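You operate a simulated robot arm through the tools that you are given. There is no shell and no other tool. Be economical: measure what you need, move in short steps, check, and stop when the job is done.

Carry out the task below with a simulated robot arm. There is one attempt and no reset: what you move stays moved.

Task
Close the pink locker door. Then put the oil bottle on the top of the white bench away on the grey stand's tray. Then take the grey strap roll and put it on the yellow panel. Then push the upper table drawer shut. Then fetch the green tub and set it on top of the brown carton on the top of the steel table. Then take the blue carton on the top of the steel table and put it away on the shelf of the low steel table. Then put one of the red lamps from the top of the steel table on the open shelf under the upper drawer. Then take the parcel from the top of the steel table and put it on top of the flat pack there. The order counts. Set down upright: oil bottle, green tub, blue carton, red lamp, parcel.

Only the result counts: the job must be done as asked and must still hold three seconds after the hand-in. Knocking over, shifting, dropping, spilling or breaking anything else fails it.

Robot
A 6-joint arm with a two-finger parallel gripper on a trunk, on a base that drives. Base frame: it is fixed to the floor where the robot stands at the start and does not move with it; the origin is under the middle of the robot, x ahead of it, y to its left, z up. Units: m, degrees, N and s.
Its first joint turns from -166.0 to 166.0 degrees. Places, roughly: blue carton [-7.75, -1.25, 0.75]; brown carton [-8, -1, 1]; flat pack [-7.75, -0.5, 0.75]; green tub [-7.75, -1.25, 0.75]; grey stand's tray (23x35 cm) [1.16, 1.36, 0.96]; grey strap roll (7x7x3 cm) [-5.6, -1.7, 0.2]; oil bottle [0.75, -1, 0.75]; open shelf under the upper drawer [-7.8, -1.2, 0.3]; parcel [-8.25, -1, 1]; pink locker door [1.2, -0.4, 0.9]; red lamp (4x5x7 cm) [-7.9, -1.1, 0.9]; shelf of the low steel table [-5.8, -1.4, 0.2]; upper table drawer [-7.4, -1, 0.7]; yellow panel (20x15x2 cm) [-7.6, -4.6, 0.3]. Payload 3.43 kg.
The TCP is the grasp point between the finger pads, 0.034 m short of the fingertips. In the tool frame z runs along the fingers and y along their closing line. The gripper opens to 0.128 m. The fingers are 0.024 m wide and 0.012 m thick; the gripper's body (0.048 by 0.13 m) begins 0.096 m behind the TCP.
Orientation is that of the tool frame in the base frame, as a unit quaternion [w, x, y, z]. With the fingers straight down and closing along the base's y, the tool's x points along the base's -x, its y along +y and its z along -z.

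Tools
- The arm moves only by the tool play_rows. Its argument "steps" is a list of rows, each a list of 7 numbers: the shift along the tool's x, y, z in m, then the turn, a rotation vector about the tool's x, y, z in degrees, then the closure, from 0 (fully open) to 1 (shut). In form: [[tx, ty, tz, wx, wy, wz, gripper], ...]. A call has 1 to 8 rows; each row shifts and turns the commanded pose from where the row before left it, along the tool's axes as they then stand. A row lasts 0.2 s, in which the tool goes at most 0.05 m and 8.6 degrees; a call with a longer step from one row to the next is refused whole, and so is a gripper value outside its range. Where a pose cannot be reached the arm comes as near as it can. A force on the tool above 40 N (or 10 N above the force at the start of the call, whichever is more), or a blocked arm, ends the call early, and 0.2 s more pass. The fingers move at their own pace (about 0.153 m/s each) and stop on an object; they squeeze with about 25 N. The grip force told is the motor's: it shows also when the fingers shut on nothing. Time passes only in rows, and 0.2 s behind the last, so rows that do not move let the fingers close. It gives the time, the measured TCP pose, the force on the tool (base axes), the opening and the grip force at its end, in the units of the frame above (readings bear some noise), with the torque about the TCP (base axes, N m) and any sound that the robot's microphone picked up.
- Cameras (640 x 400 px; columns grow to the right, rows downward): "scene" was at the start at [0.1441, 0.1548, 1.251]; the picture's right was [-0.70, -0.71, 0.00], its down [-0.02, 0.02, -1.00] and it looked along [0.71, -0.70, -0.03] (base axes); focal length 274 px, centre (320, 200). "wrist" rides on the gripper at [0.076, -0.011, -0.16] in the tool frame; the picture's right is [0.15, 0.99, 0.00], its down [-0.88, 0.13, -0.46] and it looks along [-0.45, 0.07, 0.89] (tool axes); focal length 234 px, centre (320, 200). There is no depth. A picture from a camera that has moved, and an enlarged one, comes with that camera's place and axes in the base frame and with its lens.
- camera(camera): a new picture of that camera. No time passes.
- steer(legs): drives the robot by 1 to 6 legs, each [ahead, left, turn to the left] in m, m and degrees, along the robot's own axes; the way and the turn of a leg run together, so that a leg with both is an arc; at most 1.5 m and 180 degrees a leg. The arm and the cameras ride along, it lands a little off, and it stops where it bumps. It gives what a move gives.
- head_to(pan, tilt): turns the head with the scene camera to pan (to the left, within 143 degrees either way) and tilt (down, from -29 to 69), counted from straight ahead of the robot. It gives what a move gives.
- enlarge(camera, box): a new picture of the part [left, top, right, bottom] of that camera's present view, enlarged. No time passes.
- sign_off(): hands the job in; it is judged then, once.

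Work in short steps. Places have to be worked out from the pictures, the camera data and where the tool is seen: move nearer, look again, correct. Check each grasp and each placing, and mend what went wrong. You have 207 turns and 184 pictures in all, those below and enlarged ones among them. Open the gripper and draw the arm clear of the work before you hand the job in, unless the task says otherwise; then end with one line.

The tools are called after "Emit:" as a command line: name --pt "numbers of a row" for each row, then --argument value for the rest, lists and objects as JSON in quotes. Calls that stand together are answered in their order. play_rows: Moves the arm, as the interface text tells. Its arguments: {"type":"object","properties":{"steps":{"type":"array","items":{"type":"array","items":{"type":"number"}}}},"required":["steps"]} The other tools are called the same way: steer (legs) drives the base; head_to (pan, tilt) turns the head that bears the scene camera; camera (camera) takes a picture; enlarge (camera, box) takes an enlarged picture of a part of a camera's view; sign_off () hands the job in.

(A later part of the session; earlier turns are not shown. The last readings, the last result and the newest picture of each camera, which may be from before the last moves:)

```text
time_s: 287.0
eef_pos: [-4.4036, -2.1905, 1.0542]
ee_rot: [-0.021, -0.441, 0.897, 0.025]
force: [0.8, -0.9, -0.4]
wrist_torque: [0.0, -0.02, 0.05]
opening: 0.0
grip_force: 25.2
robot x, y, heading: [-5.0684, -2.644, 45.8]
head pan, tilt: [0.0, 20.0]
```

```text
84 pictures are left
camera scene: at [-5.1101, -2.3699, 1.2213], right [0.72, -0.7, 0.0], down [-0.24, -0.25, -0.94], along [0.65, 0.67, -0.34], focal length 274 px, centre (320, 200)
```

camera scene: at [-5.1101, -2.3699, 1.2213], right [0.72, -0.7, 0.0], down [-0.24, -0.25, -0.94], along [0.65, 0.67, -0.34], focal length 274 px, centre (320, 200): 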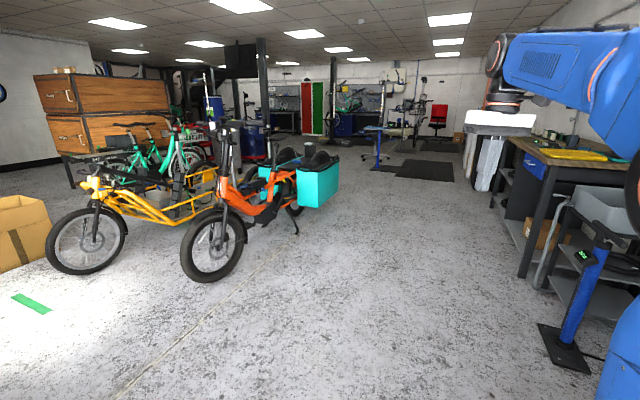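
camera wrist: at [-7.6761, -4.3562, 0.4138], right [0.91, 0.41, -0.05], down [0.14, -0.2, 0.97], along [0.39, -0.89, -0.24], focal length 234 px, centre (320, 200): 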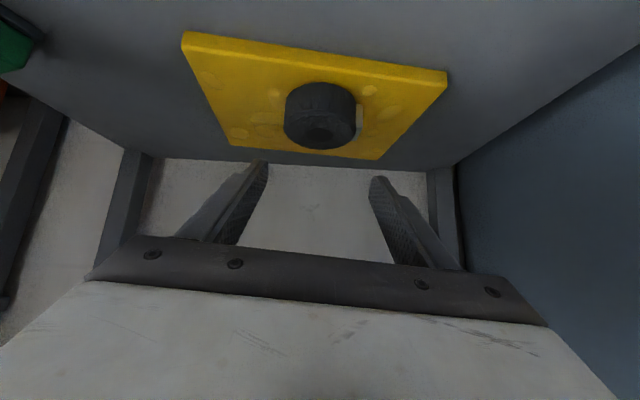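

The green pump's foot blocked the turn. I move ahead away from it, turn fully to 204° there, then slide along the low table's east side.

Emit:
steer --legs '[[0.4, 0, 0], [0, 0, 158]]'

Emit:
head_to --pan 60 --tilt 35

Emit:
camera --camera "scene"

```text
time_s: 296.0
eef_pos: [-5.5732, -2.5402, 1.054]
ee_rot: [0.028, 0.962, 0.27, 0.016]
force: [-0.6, 0.6, 0.8]
wrist_torque: [-0.01, 0.01, -0.03]
opening: 0.0001
grip_force: 24.8
robot x, y, heading: [-4.7902, -2.3529, -155.3]
head pan, tilt: [0.0, 20.0]
```

```text
time_s: 297.3
eef_pos: [-5.573, -2.5402, 1.0535]
ee_rot: [0.028, 0.962, 0.27, 0.016]
force: [0.0, 0.5, 0.3]
wrist_torque: [-0.05, -0.03, 0.01]
opening: 0.0
grip_force: 25.2
robot x, y, heading: [-4.7824, -2.3562, -155.4]
head pan, tilt: [60.0, 35.0]
```

```text
83 pictures are left
camera scene: at [-4.776, -2.6776, 1.1975], right [-1.0, 0.09, 0.0], down [0.05, 0.57, -0.82], along [-0.07, -0.82, -0.57], focal length 274 px, centre (320, 200)
```

scene: 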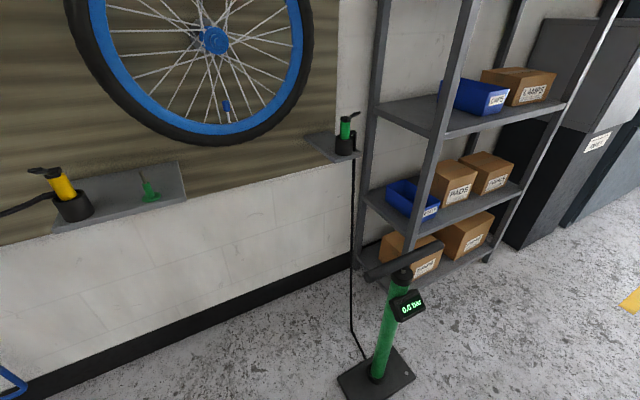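

The pump hasn't moved. Now slide right along the table's east side, in stages with a check.

Emit:
steer --legs '[[-0.18, 0, 0], [0, -1.4, 0]]'

Emit:
head_to --pan -60 --tilt 30

Emit:
camera --camera "scene"

Emit:
head_to --pan 0 --tilt 30

Emit:
camera --camera "scene"

```text
time_s: 305.6
eef_pos: [-6.0201, -1.165, 1.0532]
ee_rot: [0.028, 0.961, 0.275, 0.015]
force: [-0.9, 0.6, 0.3]
wrist_torque: [0.0, 0.0, -0.03]
opening: 0.0
grip_force: 25.1
robot x, y, heading: [-5.2351, -0.9733, -154.8]
head pan, tilt: [60.0, 35.0]
```

```text
time_s: 307.6
eef_pos: [-6.021, -1.1661, 1.055]
ee_rot: [0.029, 0.961, 0.274, 0.015]
force: [-0.3, 0.3, 0.2]
wrist_torque: [0.02, -0.01, 0.0]
opening: 0.0
grip_force: 25.0
robot x, y, heading: [-5.2323, -0.9722, -154.3]
head pan, tilt: [-60.0, 30.0]
```

```text
82 pictures are left
camera scene: at [-5.2887, -1.1567, 1.2052], right [0.57, 0.82, 0.0], down [0.41, -0.28, -0.87], along [-0.71, 0.49, -0.5], focal length 274 px, centre (320, 200)
```

scene: 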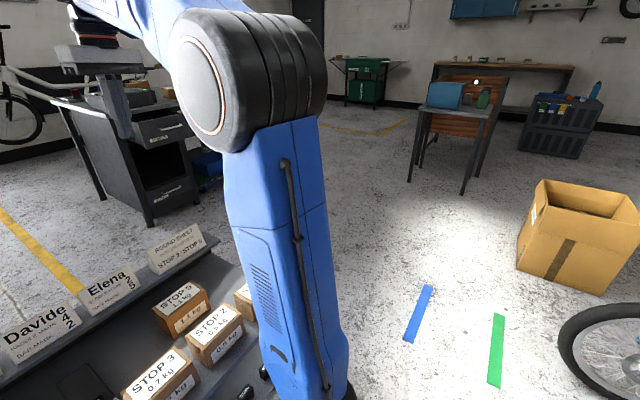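

```text
time_s: 308.9
eef_pos: [-6.0212, -1.1655, 1.0547]
ee_rot: [0.027, 0.961, 0.274, 0.015]
force: [0.2, -0.2, -0.1]
wrist_torque: [0.01, 0.01, 0.0]
opening: 0.0
grip_force: 24.6
robot x, y, heading: [-5.2321, -0.9768, -154.7]
head pan, tilt: [0.0, 30.0]
```

```text
81 pictures are left
camera scene: at [-5.2962, -1.2467, 1.2052], right [-0.43, 0.9, 0.0], down [0.45, 0.21, -0.87], along [-0.78, -0.37, -0.5], focal length 274 px, centre (320, 200)
```

scene: 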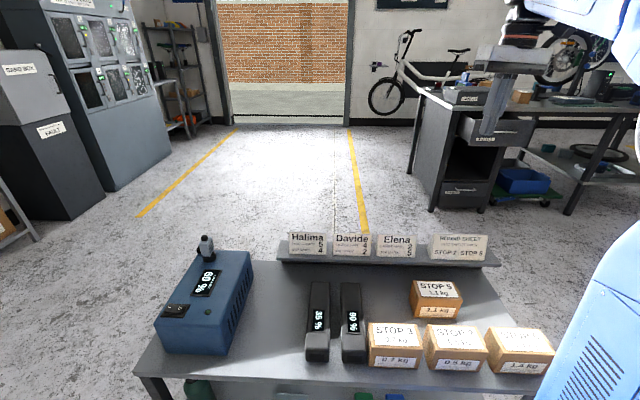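

Drawer seen open above the pedestal's open shelf. Slide right 0.62 more, then go ahead past the low table's north end.

Emit:
steer --legs '[[0, -0.64, 0]]'

Emit:
steer --legs '[[0.5, 0, 0]]'

Emit:
head_to --pan 15 --tilt 25

Emit:
camera --camera "scene"

```text
time_s: 312.2
eef_pos: [-6.2871, -0.607, 1.0544]
ee_rot: [0.029, 0.962, 0.271, 0.015]
force: [-0.5, -0.1, 1.3]
wrist_torque: [0.0, -0.02, -0.02]
opening: 0.0002
grip_force: 25.3
robot x, y, heading: [-5.4987, -0.4198, -155.1]
head pan, tilt: [0.0, 30.0]
stopped in leg 1: the robot was blocked; the commanded pose is now the measured one
```

```text
time_s: 315.1
eef_pos: [-6.7315, -0.8157, 1.0546]
ee_rot: [0.028, 0.961, 0.273, 0.015]
force: [0.9, -0.7, 0.2]
wrist_torque: [0.0, 0.01, -0.03]
opening: 0.0003
grip_force: 24.7
robot x, y, heading: [-5.9445, -0.6227, -154.6]
head pan, tilt: [0.0, 30.0]
```

```text
time_s: 315.9
eef_pos: [-6.7302, -0.8168, 1.0553]
ee_rot: [0.028, 0.961, 0.273, 0.015]
force: [-0.6, -0.6, 0.1]
wrist_torque: [0.01, 0.04, -0.02]
opening: 0.0
grip_force: 25.3
robot x, y, heading: [-5.9451, -0.6259, -154.6]
head pan, tilt: [15.0, 25.0]
```

```text
80 pictures are left
camera scene: at [-5.9948, -0.9199, 1.2132], right [-0.65, 0.76, 0.0], down [0.32, 0.27, -0.91], along [-0.69, -0.58, -0.42], focal length 274 px, centre (320, 200)
```

scene: 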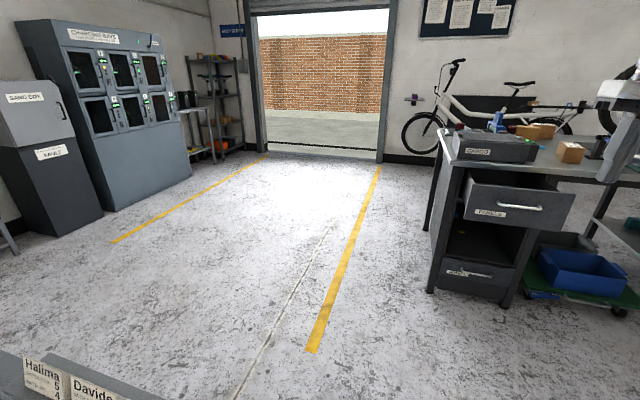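

Drawer front spans z≈0.58–0.78, about 0.2 m out. I shift right 0.12 and lower the closed fingers to z≈0.70.

Emit:
steer --legs '[[0, -0.12, 0]]'

Emit:
play_rows --pt "0 0 0.045 0 0 0 1" --pt "0 0 0.045 0 0 0 1" --pt "0 0 0.045 0 0 0 1" --pt "0 0 0.045 0 0 0 1" --pt "0 0 0.045 0 0 0 1" --pt "0 0 0.045 0 0 0 1" --pt "0 0 0.045 0 0 0 1" --pt "0 0 0.04 0 0 0 1"

Emit:
steer --legs '[[0.3, 0, 0]]'

Emit:
camera --camera "scene"

Emit:
camera --camera "wrist"

```text
time_s: 317.1
eef_pos: [-6.7819, -0.7058, 1.0545]
ee_rot: [0.028, 0.962, 0.273, 0.015]
force: [-0.2, -0.6, 0.2]
wrist_torque: [0.01, 0.02, 0.01]
opening: 0.0
grip_force: 25.3
robot x, y, heading: [-5.9947, -0.5117, -155.2]
head pan, tilt: [15.0, 25.0]
```

```text
time_s: 318.9
eef_pos: [-6.7672, -0.7212, 0.7024]
ee_rot: [0.028, 0.962, 0.272, 0.014]
force: [0.0, 0.1, 0.2]
wrist_torque: [0.01, 0.0, 0.0]
opening: 0.0002
grip_force: 25.3
robot x, y, heading: [-5.9952, -0.5149, -154.7]
head pan, tilt: [15.0, 25.0]
```

```text
time_s: 321.0
eef_pos: [-7.046, -0.8449, 0.7024]
ee_rot: [0.028, 0.963, 0.269, 0.016]
force: [0.1, -0.3, -0.5]
wrist_torque: [0.0, 0.01, -0.03]
opening: 0.0
grip_force: 24.8
robot x, y, heading: [-6.2751, -0.6452, -155.2]
head pan, tilt: [15.0, 25.0]
```

```text
79 pictures are left
camera scene: at [-6.3263, -0.9384, 1.2132], right [-0.64, 0.77, 0.0], down [0.33, 0.27, -0.91], along [-0.7, -0.58, -0.42], focal length 274 px, centre (320, 200)
```

scene: 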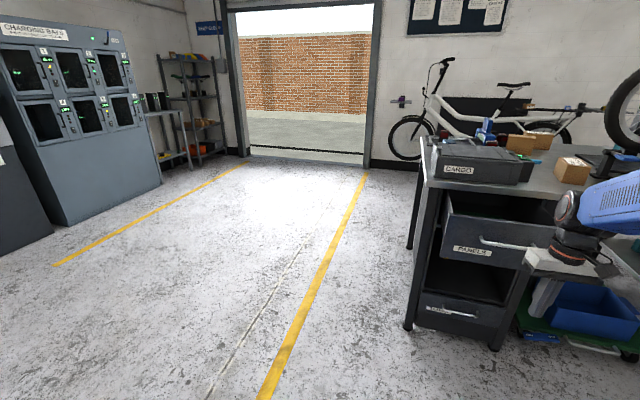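

```text
78 pictures are left
camera wrist: at [-6.9948, -0.7892, 0.8606], right [0.64, -0.77, 0.06], down [-0.7, -0.55, 0.45], along [-0.31, -0.33, -0.89], focal length 234 px, centre (320, 200)
```

wrist: 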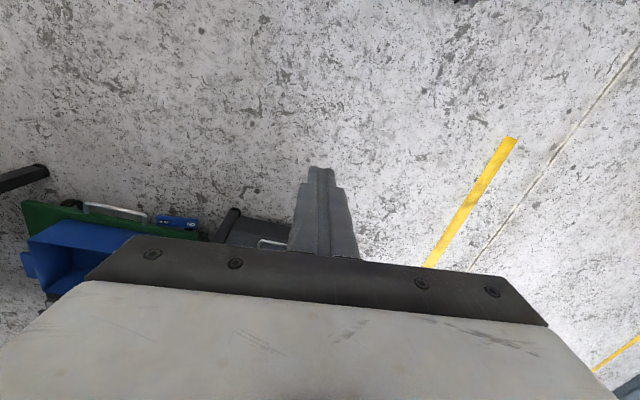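

Drawer front runs from (-7.26,-1.13) to (-7.42,-0.76), z up to 0.77; I'm centered, 0.31 m away. I raise 3 cm and tilt the fingertips forward so they push above the handle and below the table edge.

Emit:
play_rows --pt "0 0 -0.035 0 0 0 1" --pt "0 0 0 0 -8.5 0 1" --pt "0 0 0 0 -8.5 0 1" --pt "0 0 0 0 -8.5 0 1" --pt "0 0 0 0 -4 0 1"

Emit:
steer --legs '[[0.26, -0.02, 0]]'

Emit:
camera --camera "scene"

```text
time_s: 322.2
eef_pos: [-7.0468, -0.8426, 0.7367]
ee_rot: [0.095, 0.935, 0.254, -0.231]
force: [0.1, -0.8, -0.7]
wrist_torque: [-0.04, 0.02, -0.01]
opening: 0.0002
grip_force: 25.1
robot x, y, heading: [-6.2781, -0.6436, -155.2]
head pan, tilt: [15.0, 25.0]
```

```text
time_s: 324.1
eef_pos: [-7.2916, -0.9363, 0.737]
ee_rot: [0.097, 0.934, 0.256, -0.231]
force: [-0.9, 0.1, -0.7]
wrist_torque: [0.0, -0.01, -0.01]
opening: 0.0
grip_force: 25.6
robot x, y, heading: [-6.5216, -0.7321, -155.0]
head pan, tilt: [15.0, 25.0]
```

```text
77 pictures are left
camera scene: at [-6.5699, -1.0299, 1.2132], right [-0.64, 0.77, 0.0], down [0.32, 0.27, -0.91], along [-0.7, -0.58, -0.42], focal length 274 px, centre (320, 200)
```

scene: 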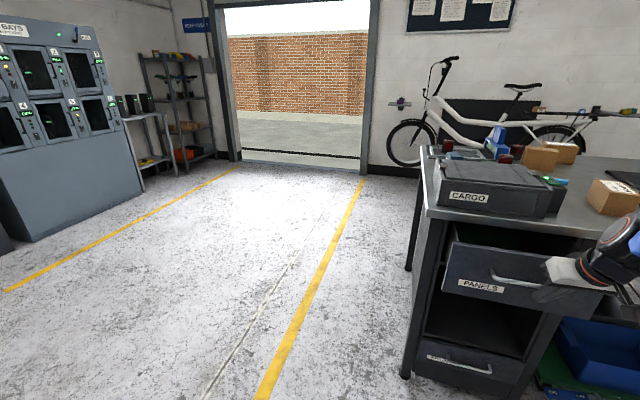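

Near contact. Push ahead in steps.

Emit:
steer --legs '[[0.15, 0, 0]]'

Emit:
steer --legs '[[0.06, 0, 0]]'

Emit:
camera --camera "scene"

```text
time_s: 325.5
eef_pos: [-7.4152, -0.9935, 0.7344]
ee_rot: [0.097, 0.935, 0.257, -0.226]
force: [0.5, -0.2, 0.8]
wrist_torque: [-0.03, 0.01, 0.01]
opening: 0.0
grip_force: 25.4
robot x, y, heading: [-6.6501, -0.7963, -155.2]
head pan, tilt: [15.0, 25.0]
stopped in leg 1: the force on the tool passed its limit at 70 N (the readings are from after the stop); the commanded pose is now the measured one
```

```text
time_s: 326.2
eef_pos: [-7.4166, -0.9952, 0.732]
ee_rot: [0.097, 0.935, 0.257, -0.222]
force: [4.4, 1.2, 3.5]
wrist_torque: [0.01, 0.1, -0.03]
opening: 0.0
grip_force: 25.0
robot x, y, heading: [-6.6514, -0.7956, -155.3]
head pan, tilt: [15.0, 25.0]
stopped in leg 1: the force on the tool passed its limit at 114 N (the readings are from after the stop); the commanded pose is now the measured one
```

```text
76 pictures are left
camera scene: at [-6.7005, -1.0907, 1.2132], right [-0.64, 0.77, 0.0], down [0.32, 0.27, -0.91], along [-0.69, -0.58, -0.42], focal length 274 px, centre (320, 200)
```

scene: 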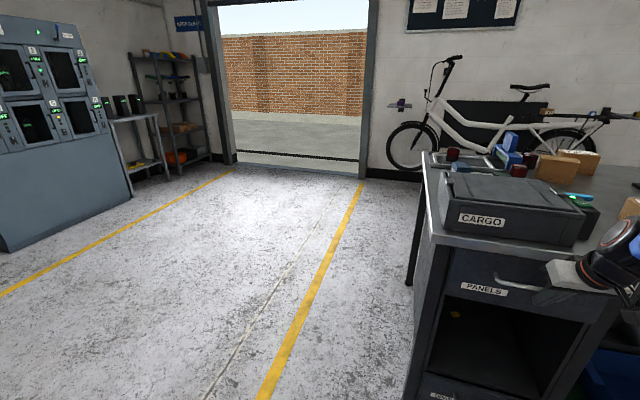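

Strong stop. Back off 0.2 m and inspect the drawer.

Emit:
steer --legs '[[-0.2, 0, 0]]'

Emit:
enlarge --camera "scene" --box '[380, 110, 640, 370]'

```text
time_s: 327.8
eef_pos: [-7.2386, -0.9075, 0.7326]
ee_rot: [0.096, 0.937, 0.253, -0.222]
force: [0.1, -0.2, 0.1]
wrist_torque: [-0.03, 0.01, -0.01]
opening: 0.0001
grip_force: 24.8
robot x, y, heading: [-6.4691, -0.7129, -155.6]
head pan, tilt: [15.0, 25.0]
```

```text
1.54 times, centred on (510, 240) of scene
camera zoom: at [-6.5236, -1.0079, 1.2132], right [-0.64, 0.77, 0.0], down [0.33, 0.27, -0.91], along [-0.7, -0.58, -0.42], focal length 422 px, centre (28, 138)
```

zoom: 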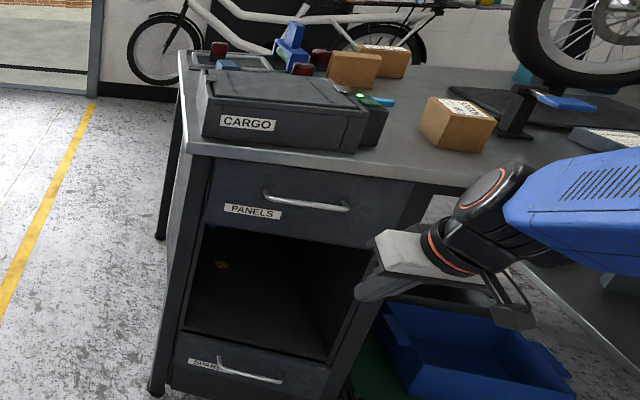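

The drawer is flush shut. Now raise and level the tool to survey the table top.

Emit:
play_rows --pt "0 0 0 0 8.5 0 1" --pt "0 0 0 0 8.5 0 1" --pt "0 0 0 0 8.5 0 1" --pt "0 0 -0.04 0 2 0 1" --pt "0 0 -0.05 0 0 0 1" --pt "0 0 -0.05 0 0 0 1" --pt "0 0 -0.05 0 0 0 1" --pt "0 0 -0.05 0 0 0 1"

Emit:
play_rows --pt "0 0 -0.05 0 0 0 0" --pt "0 0 -0.05 0 0 0 0" --pt "0 0 -0.05 0 0 0 0"

Emit:
steer --legs '[[0.18, 0.05, 0]]'

Emit:
camera --camera "wrist"

Emit:
camera --camera "scene"

```text
time_s: 329.6
eef_pos: [-7.2439, -0.8924, 0.9708]
ee_rot: [0.033, 0.963, 0.269, 0.008]
force: [0.3, 0.3, -0.3]
wrist_torque: [0.01, -0.01, 0.03]
opening: 0.0001
grip_force: 25.1
robot x, y, heading: [-6.4708, -0.7124, -155.5]
head pan, tilt: [15.0, 25.0]
```

```text
time_s: 330.4
eef_pos: [-7.2499, -0.8831, 1.1189]
ee_rot: [0.033, 0.963, 0.268, 0.008]
force: [-0.1, 0.3, -0.5]
wrist_torque: [0.01, -0.02, 0.01]
opening: 0.1282
grip_force: 0.0
robot x, y, heading: [-6.4716, -0.7142, -155.3]
head pan, tilt: [15.0, 25.0]
```

```text
time_s: 331.9
eef_pos: [-7.3878, -1.0064, 1.119]
ee_rot: [0.034, 0.962, 0.272, 0.007]
force: [-0.1, -0.1, 0.7]
wrist_torque: [-0.01, 0.01, 0.01]
opening: 0.1279
grip_force: 0.1
robot x, y, heading: [-6.6087, -0.8354, -155.2]
head pan, tilt: [15.0, 25.0]
```

```text
74 pictures are left
camera wrist: at [-7.3342, -0.9492, 1.2764], right [0.64, -0.76, 0.07], down [-0.7, -0.54, 0.47], along [-0.32, -0.35, -0.88], focal length 234 px, centre (320, 200)
```

wrist: 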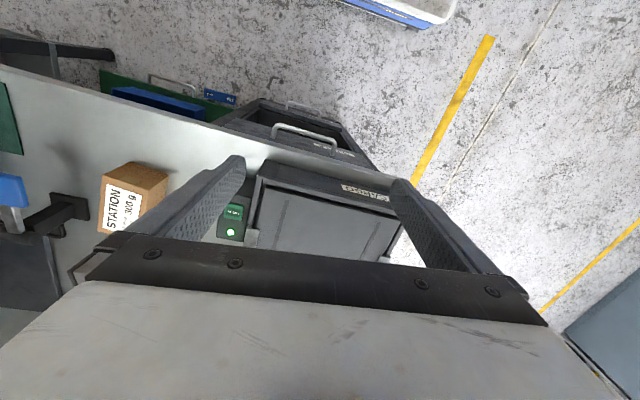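

```text
73 pictures are left
camera scene: at [-6.6615, -1.1273, 1.2132], right [-0.64, 0.77, 0.0], down [0.32, 0.27, -0.91], along [-0.7, -0.58, -0.42], focal length 274 px, centre (320, 200)
```

scene: 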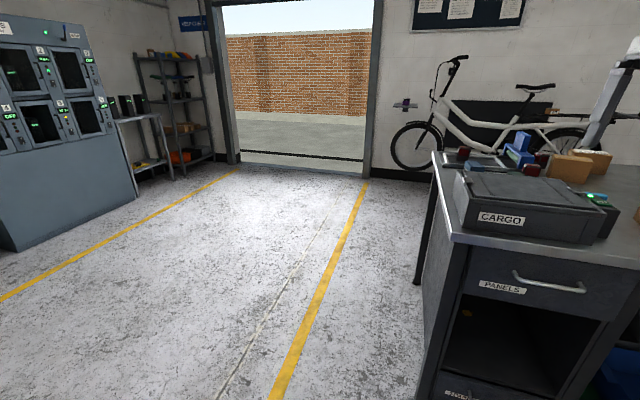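

Zoom on the table's items.

Emit:
head_to --pan -5 --tilt 20

Emit:
enlarge --camera "scene" --box '[240, 110, 560, 310]'

```text
time_s: 332.7
eef_pos: [-7.3872, -1.0065, 1.1196]
ee_rot: [0.034, 0.961, 0.273, 0.007]
force: [-0.6, 0.2, -0.5]
wrist_torque: [0.0, 0.0, 0.0]
opening: 0.128
grip_force: 0.0
robot x, y, heading: [-6.6125, -0.8349, -155.2]
head pan, tilt: [-5.0, 20.0]
```

```text
2.00 times, centred on (400, 210) of scene
camera zoom: at [-6.6783, -1.0999, 1.2213], right [-0.34, 0.94, 0.0], down [0.32, 0.12, -0.94], along [-0.88, -0.32, -0.34], focal length 549 px, centre (160, 180)
```

zoom: 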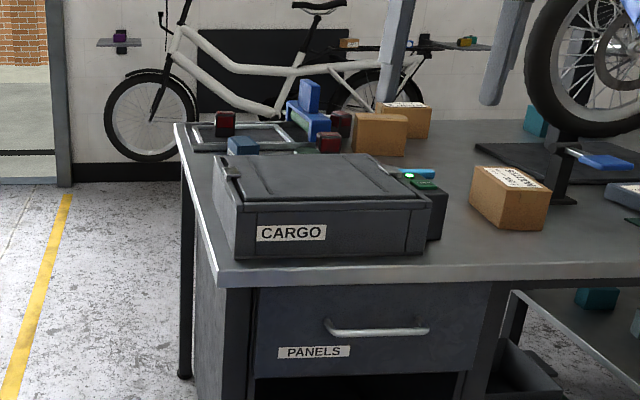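

The tub seems hidden behind the CARGO case, near (-7.79,-1.15). I'll work from the south side: move ahead a bit, then slide left out of the gap.

Emit:
steer --legs '[[0.28, 0, 0]]'

Emit:
steer --legs '[[0, 1.35, 0]]'

Emit:
steer --legs '[[0, 0, -75]]'

Emit:
head_to --pan 10 --tilt 25

Emit:
camera --camera "scene"

```text
time_s: 334.7
eef_pos: [-7.6514, -1.1344, 1.1195]
ee_rot: [0.033, 0.961, 0.273, 0.006]
force: [0.0, 0.1, -0.4]
wrist_torque: [0.0, 0.01, 0.04]
opening: 0.128
grip_force: 0.0
robot x, y, heading: [-6.8726, -0.9597, -154.8]
head pan, tilt: [-5.0, 20.0]
```

```text
time_s: 341.6
eef_pos: [-7.0522, -2.3969, 1.1184]
ee_rot: [0.034, 0.959, 0.28, 0.007]
force: [0.4, 0.7, -0.5]
wrist_torque: [-0.05, -0.01, 0.0]
opening: 0.1281
grip_force: 0.1
robot x, y, heading: [-6.2783, -2.2076, -154.1]
head pan, tilt: [-5.0, 20.0]
```

```text
time_s: 345.3
eef_pos: [-6.6538, -1.5069, 1.1193]
ee_rot: [0.031, 0.931, -0.364, -0.015]
force: [-0.3, 0.0, -0.1]
wrist_torque: [-0.01, -0.01, 0.05]
opening: 0.1281
grip_force: 0.2
robot x, y, heading: [-6.2747, -2.2104, 130.4]
head pan, tilt: [-5.0, 20.0]
```

```text
time_s: 346.1
eef_pos: [-6.6527, -1.5058, 1.1202]
ee_rot: [0.031, 0.93, -0.365, -0.015]
force: [0.1, -1.4, -0.1]
wrist_torque: [0.01, 0.0, 0.0]
opening: 0.1281
grip_force: 0.1
robot x, y, heading: [-6.2748, -2.2102, 130.5]
head pan, tilt: [10.0, 25.0]
```

```text
71 pictures are left
camera scene: at [-6.5679, -2.2341, 1.2132], right [0.64, 0.77, 0.0], down [0.33, -0.27, -0.91], along [-0.7, 0.58, -0.42], focal length 274 px, centre (320, 200)
```

scene: 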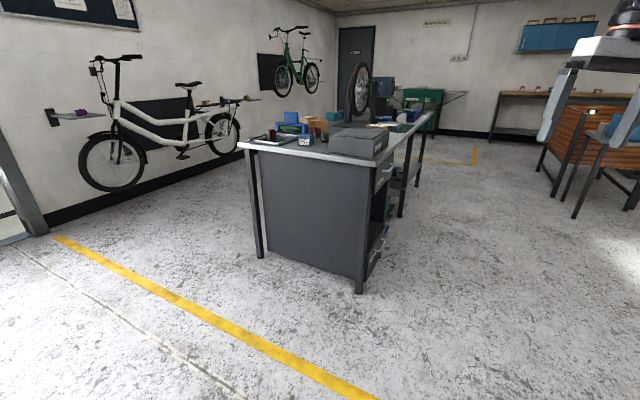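

Drive to the table's south side.

Emit:
steer --legs '[[0, 0.8, 0], [0.8, 0, 0]]'

Emit:
head_to --pan 0 --tilt 30

Emit:
camera --camera "scene"

Emit:
camera --camera "wrist"

```text
time_s: 354.2
eef_pos: [-7.7624, -1.3926, 1.1187]
ee_rot: [0.03, 0.928, -0.371, -0.015]
force: [-0.4, 0.0, -0.6]
wrist_torque: [0.0, 0.01, 0.03]
opening: 0.128
grip_force: 0.0
robot x, y, heading: [-7.3934, -2.0983, 129.8]
head pan, tilt: [10.0, 25.0]
```

```text
time_s: 354.9
eef_pos: [-7.7631, -1.3927, 1.1184]
ee_rot: [0.03, 0.928, -0.371, -0.016]
force: [-0.2, 0.2, -0.6]
wrist_torque: [-0.03, 0.01, -0.01]
opening: 0.1282
grip_force: 0.0
robot x, y, heading: [-7.3993, -2.1013, 129.8]
head pan, tilt: [0.0, 30.0]
```

```text
70 pictures are left
camera scene: at [-7.6744, -2.111, 1.2053], right [0.77, 0.64, 0.0], down [0.32, -0.38, -0.87], along [-0.55, 0.67, -0.5], focal length 274 px, centre (320, 200)
```

scene: 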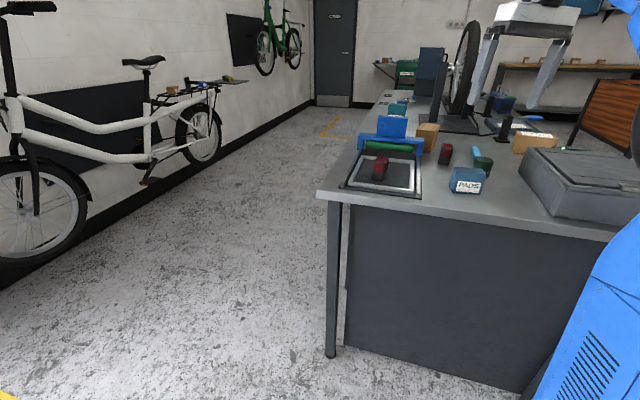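

```text
69 pictures are left
camera wrist: at [-7.6919, -1.4302, 1.2764], right [-0.57, -0.82, 0.07], down [-0.7, 0.53, 0.47], along [-0.42, 0.22, -0.88], focal length 234 px, centre (320, 200)
```

wrist: 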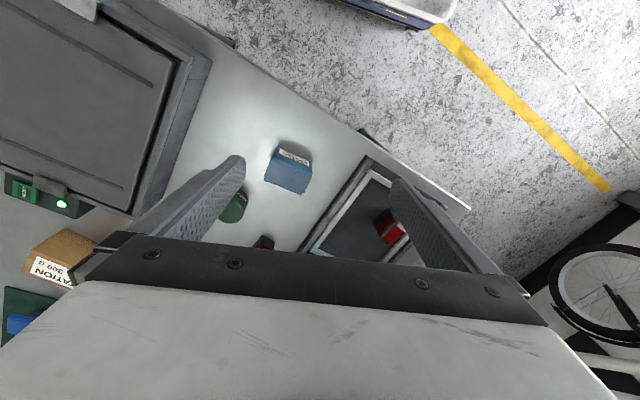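

I see the tub (round, green), PADS carton and red lamps. Zoom for sizes.

Emit:
enlarge --camera "scene" --box '[330, 90, 570, 230]'

```text
2.67 times, centred on (450, 160) of scene
camera zoom: at [-7.6744, -2.111, 1.2053], right [0.77, 0.64, 0.0], down [0.32, -0.38, -0.87], along [-0.55, 0.67, -0.5], focal length 732 px, centre (-27, 307)
```

zoom: 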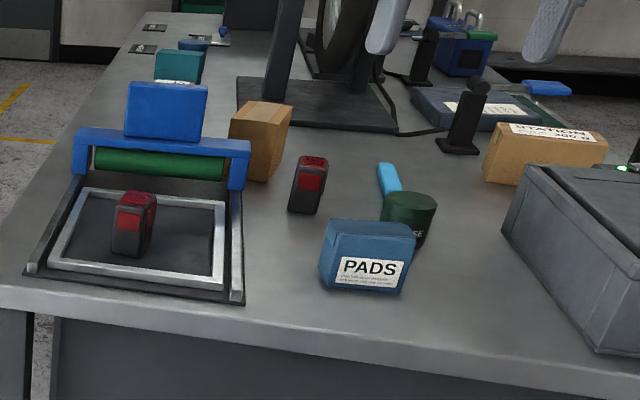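

Tub at about (-7.788,-1.18), ~6.5 cm wide, top ≈0.88; brown carton at (-8.0,-1.03). I shift the base nearer, level the tool, and re-look.

Emit:
steer --legs '[[0.12, -0.1, 0]]'

Emit:
play_rows --pt "-0.03 0 0 3.84 0 0 0.2" --pt "-0.03 -0.035 0 0 0 0 0.2" --pt "0 0 0.03 0 0 0 0.2"

Emit:
camera --camera "wrist"

```text
time_s: 356.3
eef_pos: [-7.7652, -1.2387, 1.119]
ee_rot: [0.03, 0.927, -0.372, -0.015]
force: [-1.5, -0.8, -0.9]
wrist_torque: [0.04, -0.01, -0.02]
opening: 0.1281
grip_force: 0.0
robot x, y, heading: [-7.3993, -1.9469, 129.7]
head pan, tilt: [0.0, 30.0]
```

```text
time_s: 357.1
eef_pos: [-7.782, -1.1735, 1.0918]
ee_rot: [0.0, 0.928, -0.372, -0.002]
force: [-0.3, 0.0, -0.6]
wrist_torque: [0.02, 0.03, -0.01]
opening: 0.1022
grip_force: 0.1
robot x, y, heading: [-7.4004, -1.949, 129.4]
head pan, tilt: [0.0, 30.0]
```

```text
67 pictures are left
camera wrist: at [-7.7197, -1.2187, 1.2497], right [-0.58, -0.82, 0.0], down [-0.72, 0.51, 0.46], along [-0.38, 0.27, -0.89], focal length 234 px, centre (320, 200)
```

wrist: 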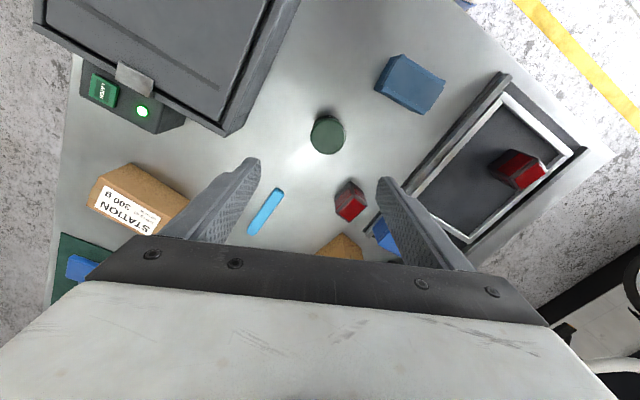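

Level. Tub at (-7.79,-1.182), ø≈5.6 cm. Shift 1.2 cm and descend to z≈0.87.

Emit:
play_rows --pt "0 0.012 0.04 0 0 0 0.2" --pt "0 0 0.045 0 0 0 0.2" --pt "0 0 0.045 0 0 0 0.2" --pt "0 0 0.045 0 0 0 0.2" --pt "0 0 0.035 0 0 0 0.2" --pt "0 0 0 0 0 0 0.2"

Emit:
camera --camera "wrist"

Emit:
enlarge --camera "scene" --box '[330, 40, 570, 200]'

```text
time_s: 358.5
eef_pos: [-7.795, -1.1789, 0.8775]
ee_rot: [-0.001, 0.928, -0.372, -0.002]
force: [-0.8, -0.1, -0.7]
wrist_torque: [-0.02, 0.04, 0.03]
opening: 0.1025
grip_force: 0.1
robot x, y, heading: [-7.3996, -1.949, 129.5]
head pan, tilt: [0.0, 30.0]
```

```text
66 pictures are left
camera wrist: at [-7.7309, -1.225, 1.0354], right [-0.58, -0.82, 0.0], down [-0.72, 0.51, 0.46], along [-0.38, 0.27, -0.89], focal length 234 px, centre (320, 200)
```

wrist: 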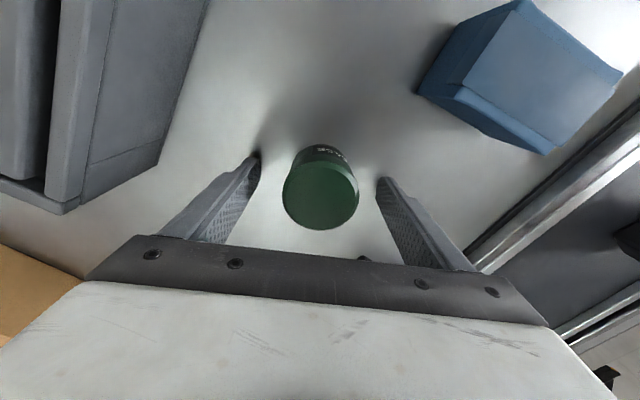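

```text
2.50 times, centred on (450, 120) of scene
camera zoom: at [-7.6777, -1.9567, 1.2052], right [0.77, 0.64, 0.0], down [0.32, -0.39, -0.87], along [-0.55, 0.67, -0.5], focal length 686 px, centre (-5, 400)
```

zoom: 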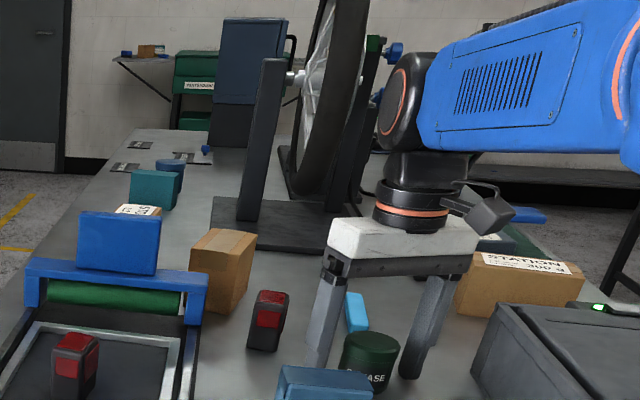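

Tub centered between the fingers; close.

Emit:
play_rows --pt "0 0 0.004 0 0 0 0.2" --pt "0 0 0 0 0 0 1" --pt "0 0 0 0 0 0 1" --pt "0 0 0 0 0 0 1"

Emit:
play_rows --pt "0 0 -0.04 0 0 0 1" --pt "0 0 -0.045 0 0 0 1" --pt "0 0 -0.045 0 0 0 1" --pt "0 0 -0.04 0 0 0 1"

Emit:
camera --camera "scene"

Emit:
camera --camera "wrist"

```text
time_s: 359.5
eef_pos: [-7.7928, -1.1803, 0.8745]
ee_rot: [-0.001, 0.928, -0.372, -0.002]
force: [0.4, -0.2, -0.2]
wrist_torque: [-0.04, 0.01, 0.02]
opening: 0.0532
grip_force: 25.1
robot x, y, heading: [-7.3988, -1.9491, 129.5]
head pan, tilt: [0.0, 30.0]
```

```text
time_s: 360.5
eef_pos: [-7.792, -1.1788, 1.0466]
ee_rot: [-0.001, 0.928, -0.372, -0.002]
force: [0.3, 0.9, -2.1]
wrist_torque: [-0.01, 0.03, 0.0]
opening: 0.053
grip_force: 24.6
robot x, y, heading: [-7.4013, -1.945, 129.6]
head pan, tilt: [0.0, 30.0]
```

```text
64 pictures are left
camera scene: at [-7.6778, -1.9566, 1.2052], right [0.77, 0.64, 0.0], down [0.32, -0.39, -0.87], along [-0.55, 0.67, -0.5], focal length 274 px, centre (320, 200)
```

scene: 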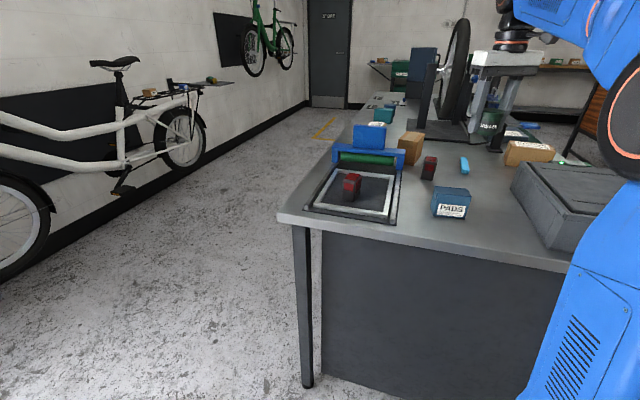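

```text
63 pictures are left
camera wrist: at [-7.73, -1.2253, 1.2039], right [-0.58, -0.82, 0.0], down [-0.72, 0.51, 0.46], along [-0.38, 0.27, -0.89], focal length 234 px, centre (320, 200)
```

wrist: 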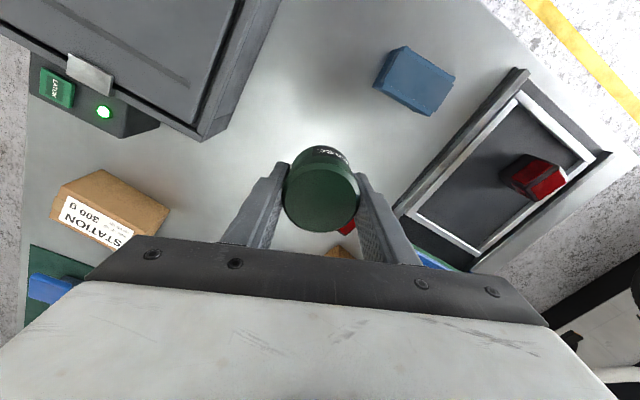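

Tub held. Raise, then shift the base left and square to the table so the carton is in reach.

Emit:
play_rows --pt "0 0 -0.035 0 0 0 1" --pt "0 0 -0.035 0 0 0 1"

Emit:
steer --legs '[[0, 0.34, 0], [0, 0, -17]]'

Emit:
camera --camera "wrist"

Emit:
camera --camera "scene"

```text
time_s: 361.1
eef_pos: [-7.7889, -1.178, 1.1166]
ee_rot: [-0.001, 0.928, -0.373, -0.003]
force: [0.8, -0.4, -0.1]
wrist_torque: [0.0, -0.01, -0.01]
opening: 0.053
grip_force: 24.6
robot x, y, heading: [-7.3985, -1.9476, 129.8]
head pan, tilt: [0.0, 30.0]
```

```text
time_s: 364.3
eef_pos: [-7.8159, -1.3166, 1.1166]
ee_rot: [-0.001, 0.864, -0.503, -0.002]
force: [0.2, 0.0, -1.6]
wrist_torque: [0.0, 0.04, 0.01]
opening: 0.0528
grip_force: 25.0
robot x, y, heading: [-7.6589, -2.164, 112.7]
head pan, tilt: [0.0, 30.0]
```

```text
62 pictures are left
camera wrist: at [-7.7673, -1.3792, 1.2743], right [-0.79, -0.62, 0.0], down [-0.55, 0.7, 0.46], along [-0.28, 0.36, -0.89], focal length 234 px, centre (320, 200)
```

wrist: 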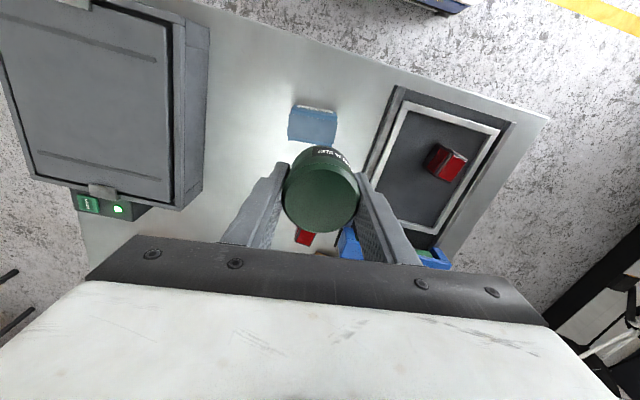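

```text
61 pictures are left
camera scene: at [-7.9307, -2.095, 1.2052], right [0.92, 0.39, 0.0], down [0.19, -0.46, -0.87], along [-0.34, 0.8, -0.5], focal length 274 px, centre (320, 200)
```

scene: 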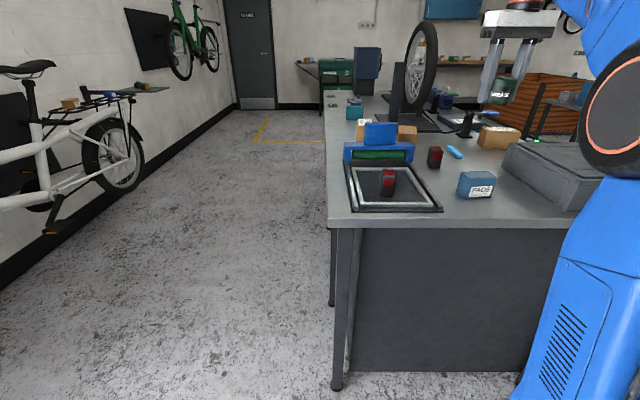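

Advance 0.27 and left 0.07, then look down at the carton.

Emit:
steer --legs '[[0.26, 0.07, 0]]'

Emit:
camera --camera "wrist"

Emit:
enlarge --camera "scene" --box '[320, 20, 560, 180]'

```text
time_s: 366.2
eef_pos: [-7.9728, -1.1107, 1.1162]
ee_rot: [-0.001, 0.863, -0.505, -0.002]
force: [-0.1, -0.7, -1.1]
wrist_torque: [-0.01, 0.02, -0.01]
opening: 0.053
grip_force: 25.5
robot x, y, heading: [-7.8233, -1.9595, 112.6]
head pan, tilt: [0.0, 30.0]
```

```text
60 pictures are left
camera wrist: at [-7.925, -1.1725, 1.2743], right [-0.79, -0.61, 0.0], down [-0.54, 0.7, 0.46], along [-0.28, 0.36, -0.89], focal length 234 px, centre (320, 200)
```

wrist: 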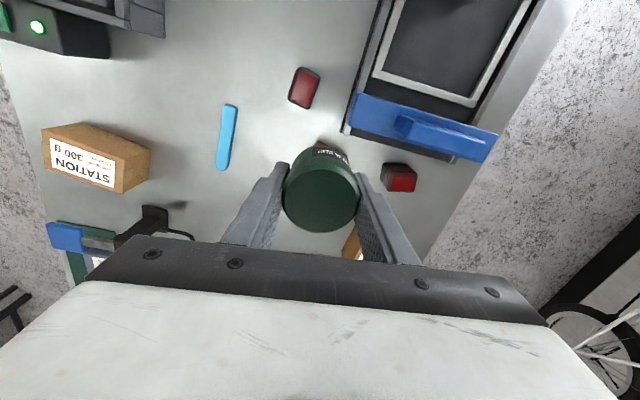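

```text
2.50 times, centred on (440, 100) of scene
camera zoom: at [-8.0923, -1.8874, 1.2052], right [0.92, 0.38, 0.0], down [0.19, -0.46, -0.87], along [-0.33, 0.8, -0.5], focal length 686 px, centre (20, 450)
```

zoom: 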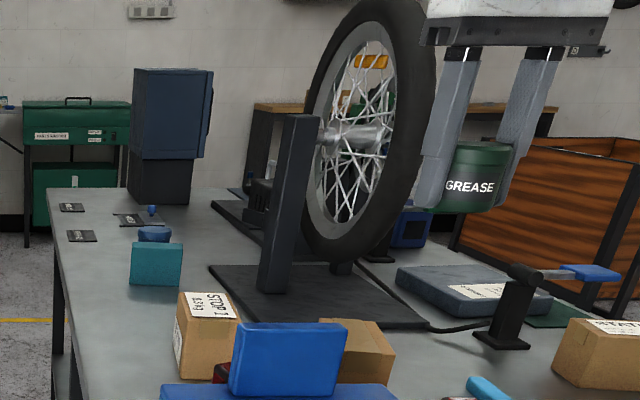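

Tub occludes the carton; I step the tool aside (right) to see the carton clearly.

Emit:
play_rows --pt "0 -0.045 0 0 0 0 1" --pt "0 -0.045 0 0 0 0 1" --pt "0.02 -0.03 0 0 0 0 1"

Emit:
camera --camera "wrist"

```text
time_s: 367.0
eef_pos: [-7.8575, -1.069, 1.1164]
ee_rot: [-0.002, 0.863, -0.505, -0.003]
force: [0.3, 0.2, -1.1]
wrist_torque: [-0.02, -0.01, 0.02]
opening: 0.053
grip_force: 25.0
robot x, y, heading: [-7.8227, -1.9575, 112.9]
head pan, tilt: [0.0, 30.0]
```

```text
58 pictures are left
camera wrist: at [-7.8109, -1.1296, 1.2749], right [-0.79, -0.61, 0.0], down [-0.54, 0.7, 0.46], along [-0.28, 0.36, -0.89], focal length 234 px, centre (320, 200)
```

wrist: 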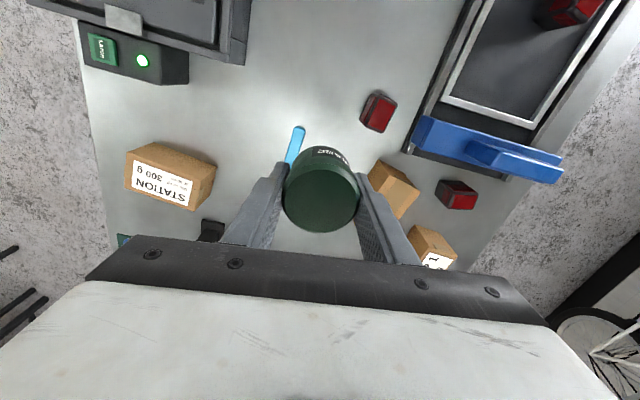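

Enlarge the carton and parcel.

Emit:
enlarge --camera "wrist" --box '[350, 140, 480, 280]'

```text
2.86 times, centred on (415, 210) of wrist
camera zoom: at [-7.8109, -1.1296, 1.2749], right [-0.79, -0.61, 0.0], down [-0.54, 0.7, 0.46], along [-0.28, 0.36, -0.89], focal length 669 px, centre (49, 171)
```

zoom: 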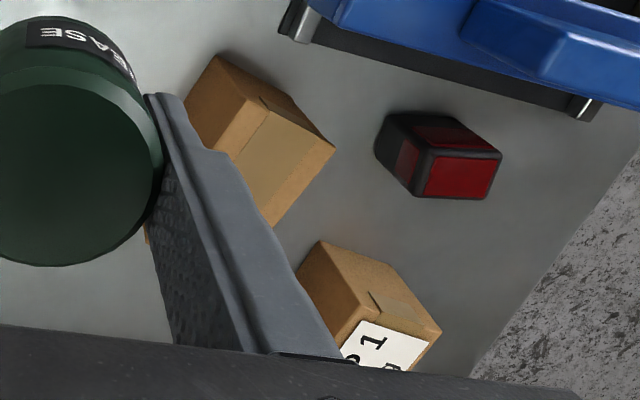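

Carton: top center ≈(-8.025,-1.067), top z≈0.915, about 6 cm square. Move the tub over it.

Emit:
play_rows --pt "-0.021 0.0363 0 0 0 0 1" --pt "-0.021 0.0363 0 0 0 0 1" --pt "-0.021 0.0363 0 0 0 0 1" --pt "-0.021 0.0363 0 0 0 0 1" --pt "0 0 0.04 0 0 0 1" --pt "0 0 0.04 0 0 0 1" --pt "0 0 0 0 0 0 1"

Emit:
camera --camera "wrist"

Emit:
enlarge --camera "scene" --box '[330, 40, 490, 180]'

```text
time_s: 368.6
eef_pos: [-8.0261, -1.0664, 1.0322]
ee_rot: [-0.001, 0.862, -0.506, -0.003]
force: [-0.6, 0.0, -1.6]
wrist_torque: [0.03, 0.0, -0.03]
opening: 0.0529
grip_force: 24.9
robot x, y, heading: [-7.824, -1.96, 112.7]
head pan, tilt: [0.0, 30.0]
```

```text
56 pictures are left
camera wrist: at [-7.9793, -1.1272, 1.1898], right [-0.79, -0.61, 0.0], down [-0.54, 0.7, 0.46], along [-0.28, 0.36, -0.89], focal length 234 px, centre (320, 200)
```

wrist: 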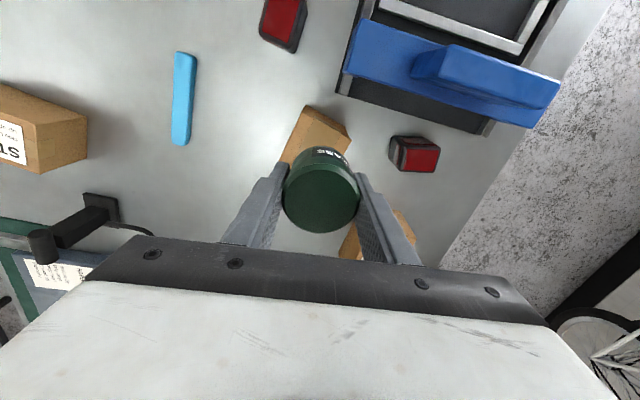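

```text
2.86 times, centred on (410, 110) of scene
camera zoom: at [-8.0923, -1.8874, 1.2052], right [0.92, 0.39, 0.0], down [0.19, -0.46, -0.87], along [-0.33, 0.8, -0.5], focal length 784 px, centre (63, 457)
```

zoom: 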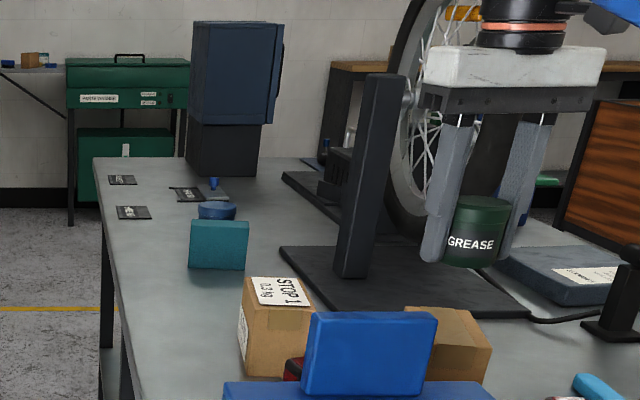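

Projection checks agree that the tub is right above the carton. Descend to near contact, then in small steps.

Emit:
play_rows --pt "0 0 0.03 0 0 0 1" --pt "0 0 0.022 0 0 0 1" --pt "0 0 0 0 0 0 1"

Emit:
play_rows --pt "0 0 0.006 0 0 0 1" --pt "0 0 0 0 0 0 1"

Emit:
play_rows --pt "0 0 0.005 0 0 0 1" --pt "0 0 0 0 0 0 1"

Emit:
enlarge --camera "scene" --box '[400, 70, 500, 180]'

```text
time_s: 369.4
eef_pos: [-8.0284, -1.0649, 0.9809]
ee_rot: [-0.002, 0.863, -0.505, -0.002]
force: [0.2, -1.0, -2.2]
wrist_torque: [0.02, -0.01, 0.01]
opening: 0.053
grip_force: 25.2
robot x, y, heading: [-7.8226, -1.9612, 112.7]
head pan, tilt: [0.0, 30.0]
```

```text
time_s: 370.0
eef_pos: [-8.0264, -1.0653, 0.9762]
ee_rot: [-0.001, 0.863, -0.506, -0.003]
force: [-0.1, 0.5, -0.7]
wrist_torque: [0.01, 0.01, 0.04]
opening: 0.0529
grip_force: 25.6
robot x, y, heading: [-7.8193, -1.9585, 112.4]
head pan, tilt: [0.0, 30.0]
```

```text
time_s: 370.6
eef_pos: [-8.026, -1.0649, 0.9718]
ee_rot: [-0.001, 0.863, -0.505, -0.002]
force: [-0.4, 0.0, 0.2]
wrist_torque: [0.03, 0.02, -0.02]
opening: 0.0531
grip_force: 25.1
robot x, y, heading: [-7.822, -1.9596, 112.5]
head pan, tilt: [0.0, 30.0]
```

```text
3.64 times, centred on (450, 125) of scene
camera zoom: at [-8.0923, -1.8874, 1.2052], right [0.92, 0.38, 0.0], down [0.19, -0.46, -0.87], along [-0.33, 0.8, -0.5], focal length 998 px, centre (-153, 473)
```

zoom: 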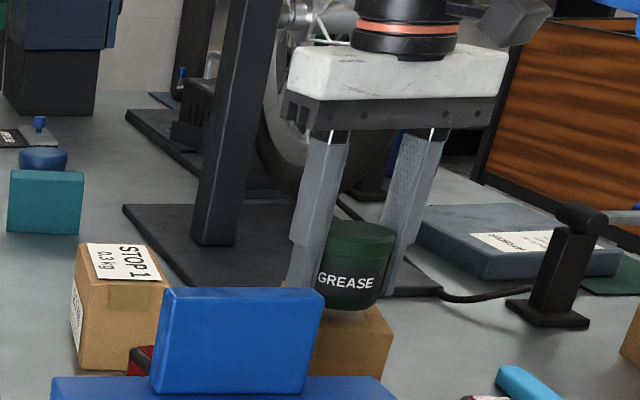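

Nearly touching; nudge 6 mm left and continue down to contact.

Emit:
play_rows --pt "0 0.006 0 0 0 0 1" --pt "0 0 0.005 0 0 0 1" --pt "0 0 0 0 0 0 1"

Emit:
play_rows --pt "0 0 0.004 0 0 0 1" --pt "0 0 0 0 0 0 1"

```text
time_s: 371.4
eef_pos: [-8.0314, -1.0688, 0.9683]
ee_rot: [-0.001, 0.863, -0.505, -0.002]
force: [0.2, -0.8, -1.9]
wrist_torque: [0.0, 0.0, 0.01]
opening: 0.0528
grip_force: 24.7
robot x, y, heading: [-7.8218, -1.9583, 112.6]
head pan, tilt: [0.0, 30.0]
```

```text
time_s: 372.0
eef_pos: [-8.0307, -1.0697, 0.9628]
ee_rot: [-0.001, 0.863, -0.505, -0.002]
force: [0.4, -0.6, -1.0]
wrist_torque: [0.02, -0.05, 0.02]
opening: 0.053
grip_force: 25.1
robot x, y, heading: [-7.8194, -1.9554, 112.9]
head pan, tilt: [0.0, 30.0]
```

Emit:
play_rows --pt "0 0 0.004 0 0 0 1" --pt "0 0 0 0 0 0 1"

Emit:
play_rows --pt "0 0 0.004 0 0 0 1" --pt "0 0 0 0 0 0 1"

```text
time_s: 372.6
eef_pos: [-8.0314, -1.0686, 0.9605]
ee_rot: [-0.001, 0.863, -0.505, -0.003]
force: [0.0, -0.6, -1.8]
wrist_torque: [0.0, -0.05, 0.01]
opening: 0.053
grip_force: 24.8
robot x, y, heading: [-7.8216, -1.9558, 112.5]
head pan, tilt: [0.0, 30.0]
```

```text
time_s: 373.2
eef_pos: [-8.0319, -1.0698, 0.9596]
ee_rot: [-0.004, 0.863, -0.505, -0.004]
force: [-1.6, 13.0, 37.9]
wrist_torque: [0.24, -0.79, 0.25]
opening: 0.0527
grip_force: 24.8
robot x, y, heading: [-7.8229, -1.9595, 112.7]
head pan, tilt: [0.0, 30.0]
```

Contact. Ease up 2 mm, release, and lift.

Emit:
play_rows --pt "0 0 -0.003 0 0 0 1" --pt "0 0 0 0 0 0 0.42" --pt "0 0 0 0 0 0 0.42" --pt "0 0 -0.03 0 0 0 0.42" --pt "0 0 -0.045 0 0 0 0.42" --pt "0 0 -0.045 0 0 0 0.42" --pt "0 0 -0.035 0 0 0 0"

Emit:
camera --camera "wrist"

Emit:
enlarge --camera "scene" --box '[340, 40, 540, 180]'

```text
time_s: 374.8
eef_pos: [-8.034, -1.0714, 1.1164]
ee_rot: [-0.001, 0.863, -0.505, -0.001]
force: [0.4, -0.2, -0.2]
wrist_torque: [0.01, 0.01, 0.01]
opening: 0.1278
grip_force: 0.1
robot x, y, heading: [-7.8272, -1.9589, 112.7]
head pan, tilt: [0.0, 30.0]
```

```text
53 pictures are left
camera wrist: at [-7.9863, -1.133, 1.2743], right [-0.79, -0.61, 0.0], down [-0.54, 0.7, 0.46], along [-0.28, 0.36, -0.89], focal length 234 px, centre (320, 200)
```

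wrist: 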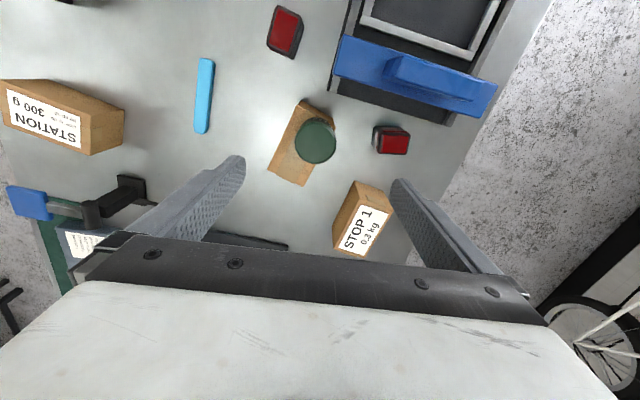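

```text
2.86 times, centred on (440, 110) of scene
camera zoom: at [-8.0923, -1.8873, 1.2052], right [0.92, 0.38, 0.0], down [0.19, -0.46, -0.87], along [-0.33, 0.8, -0.5], focal length 784 px, centre (-23, 457)
```

zoom: 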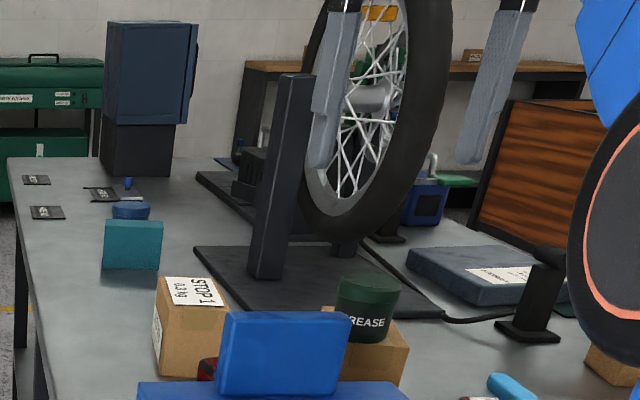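

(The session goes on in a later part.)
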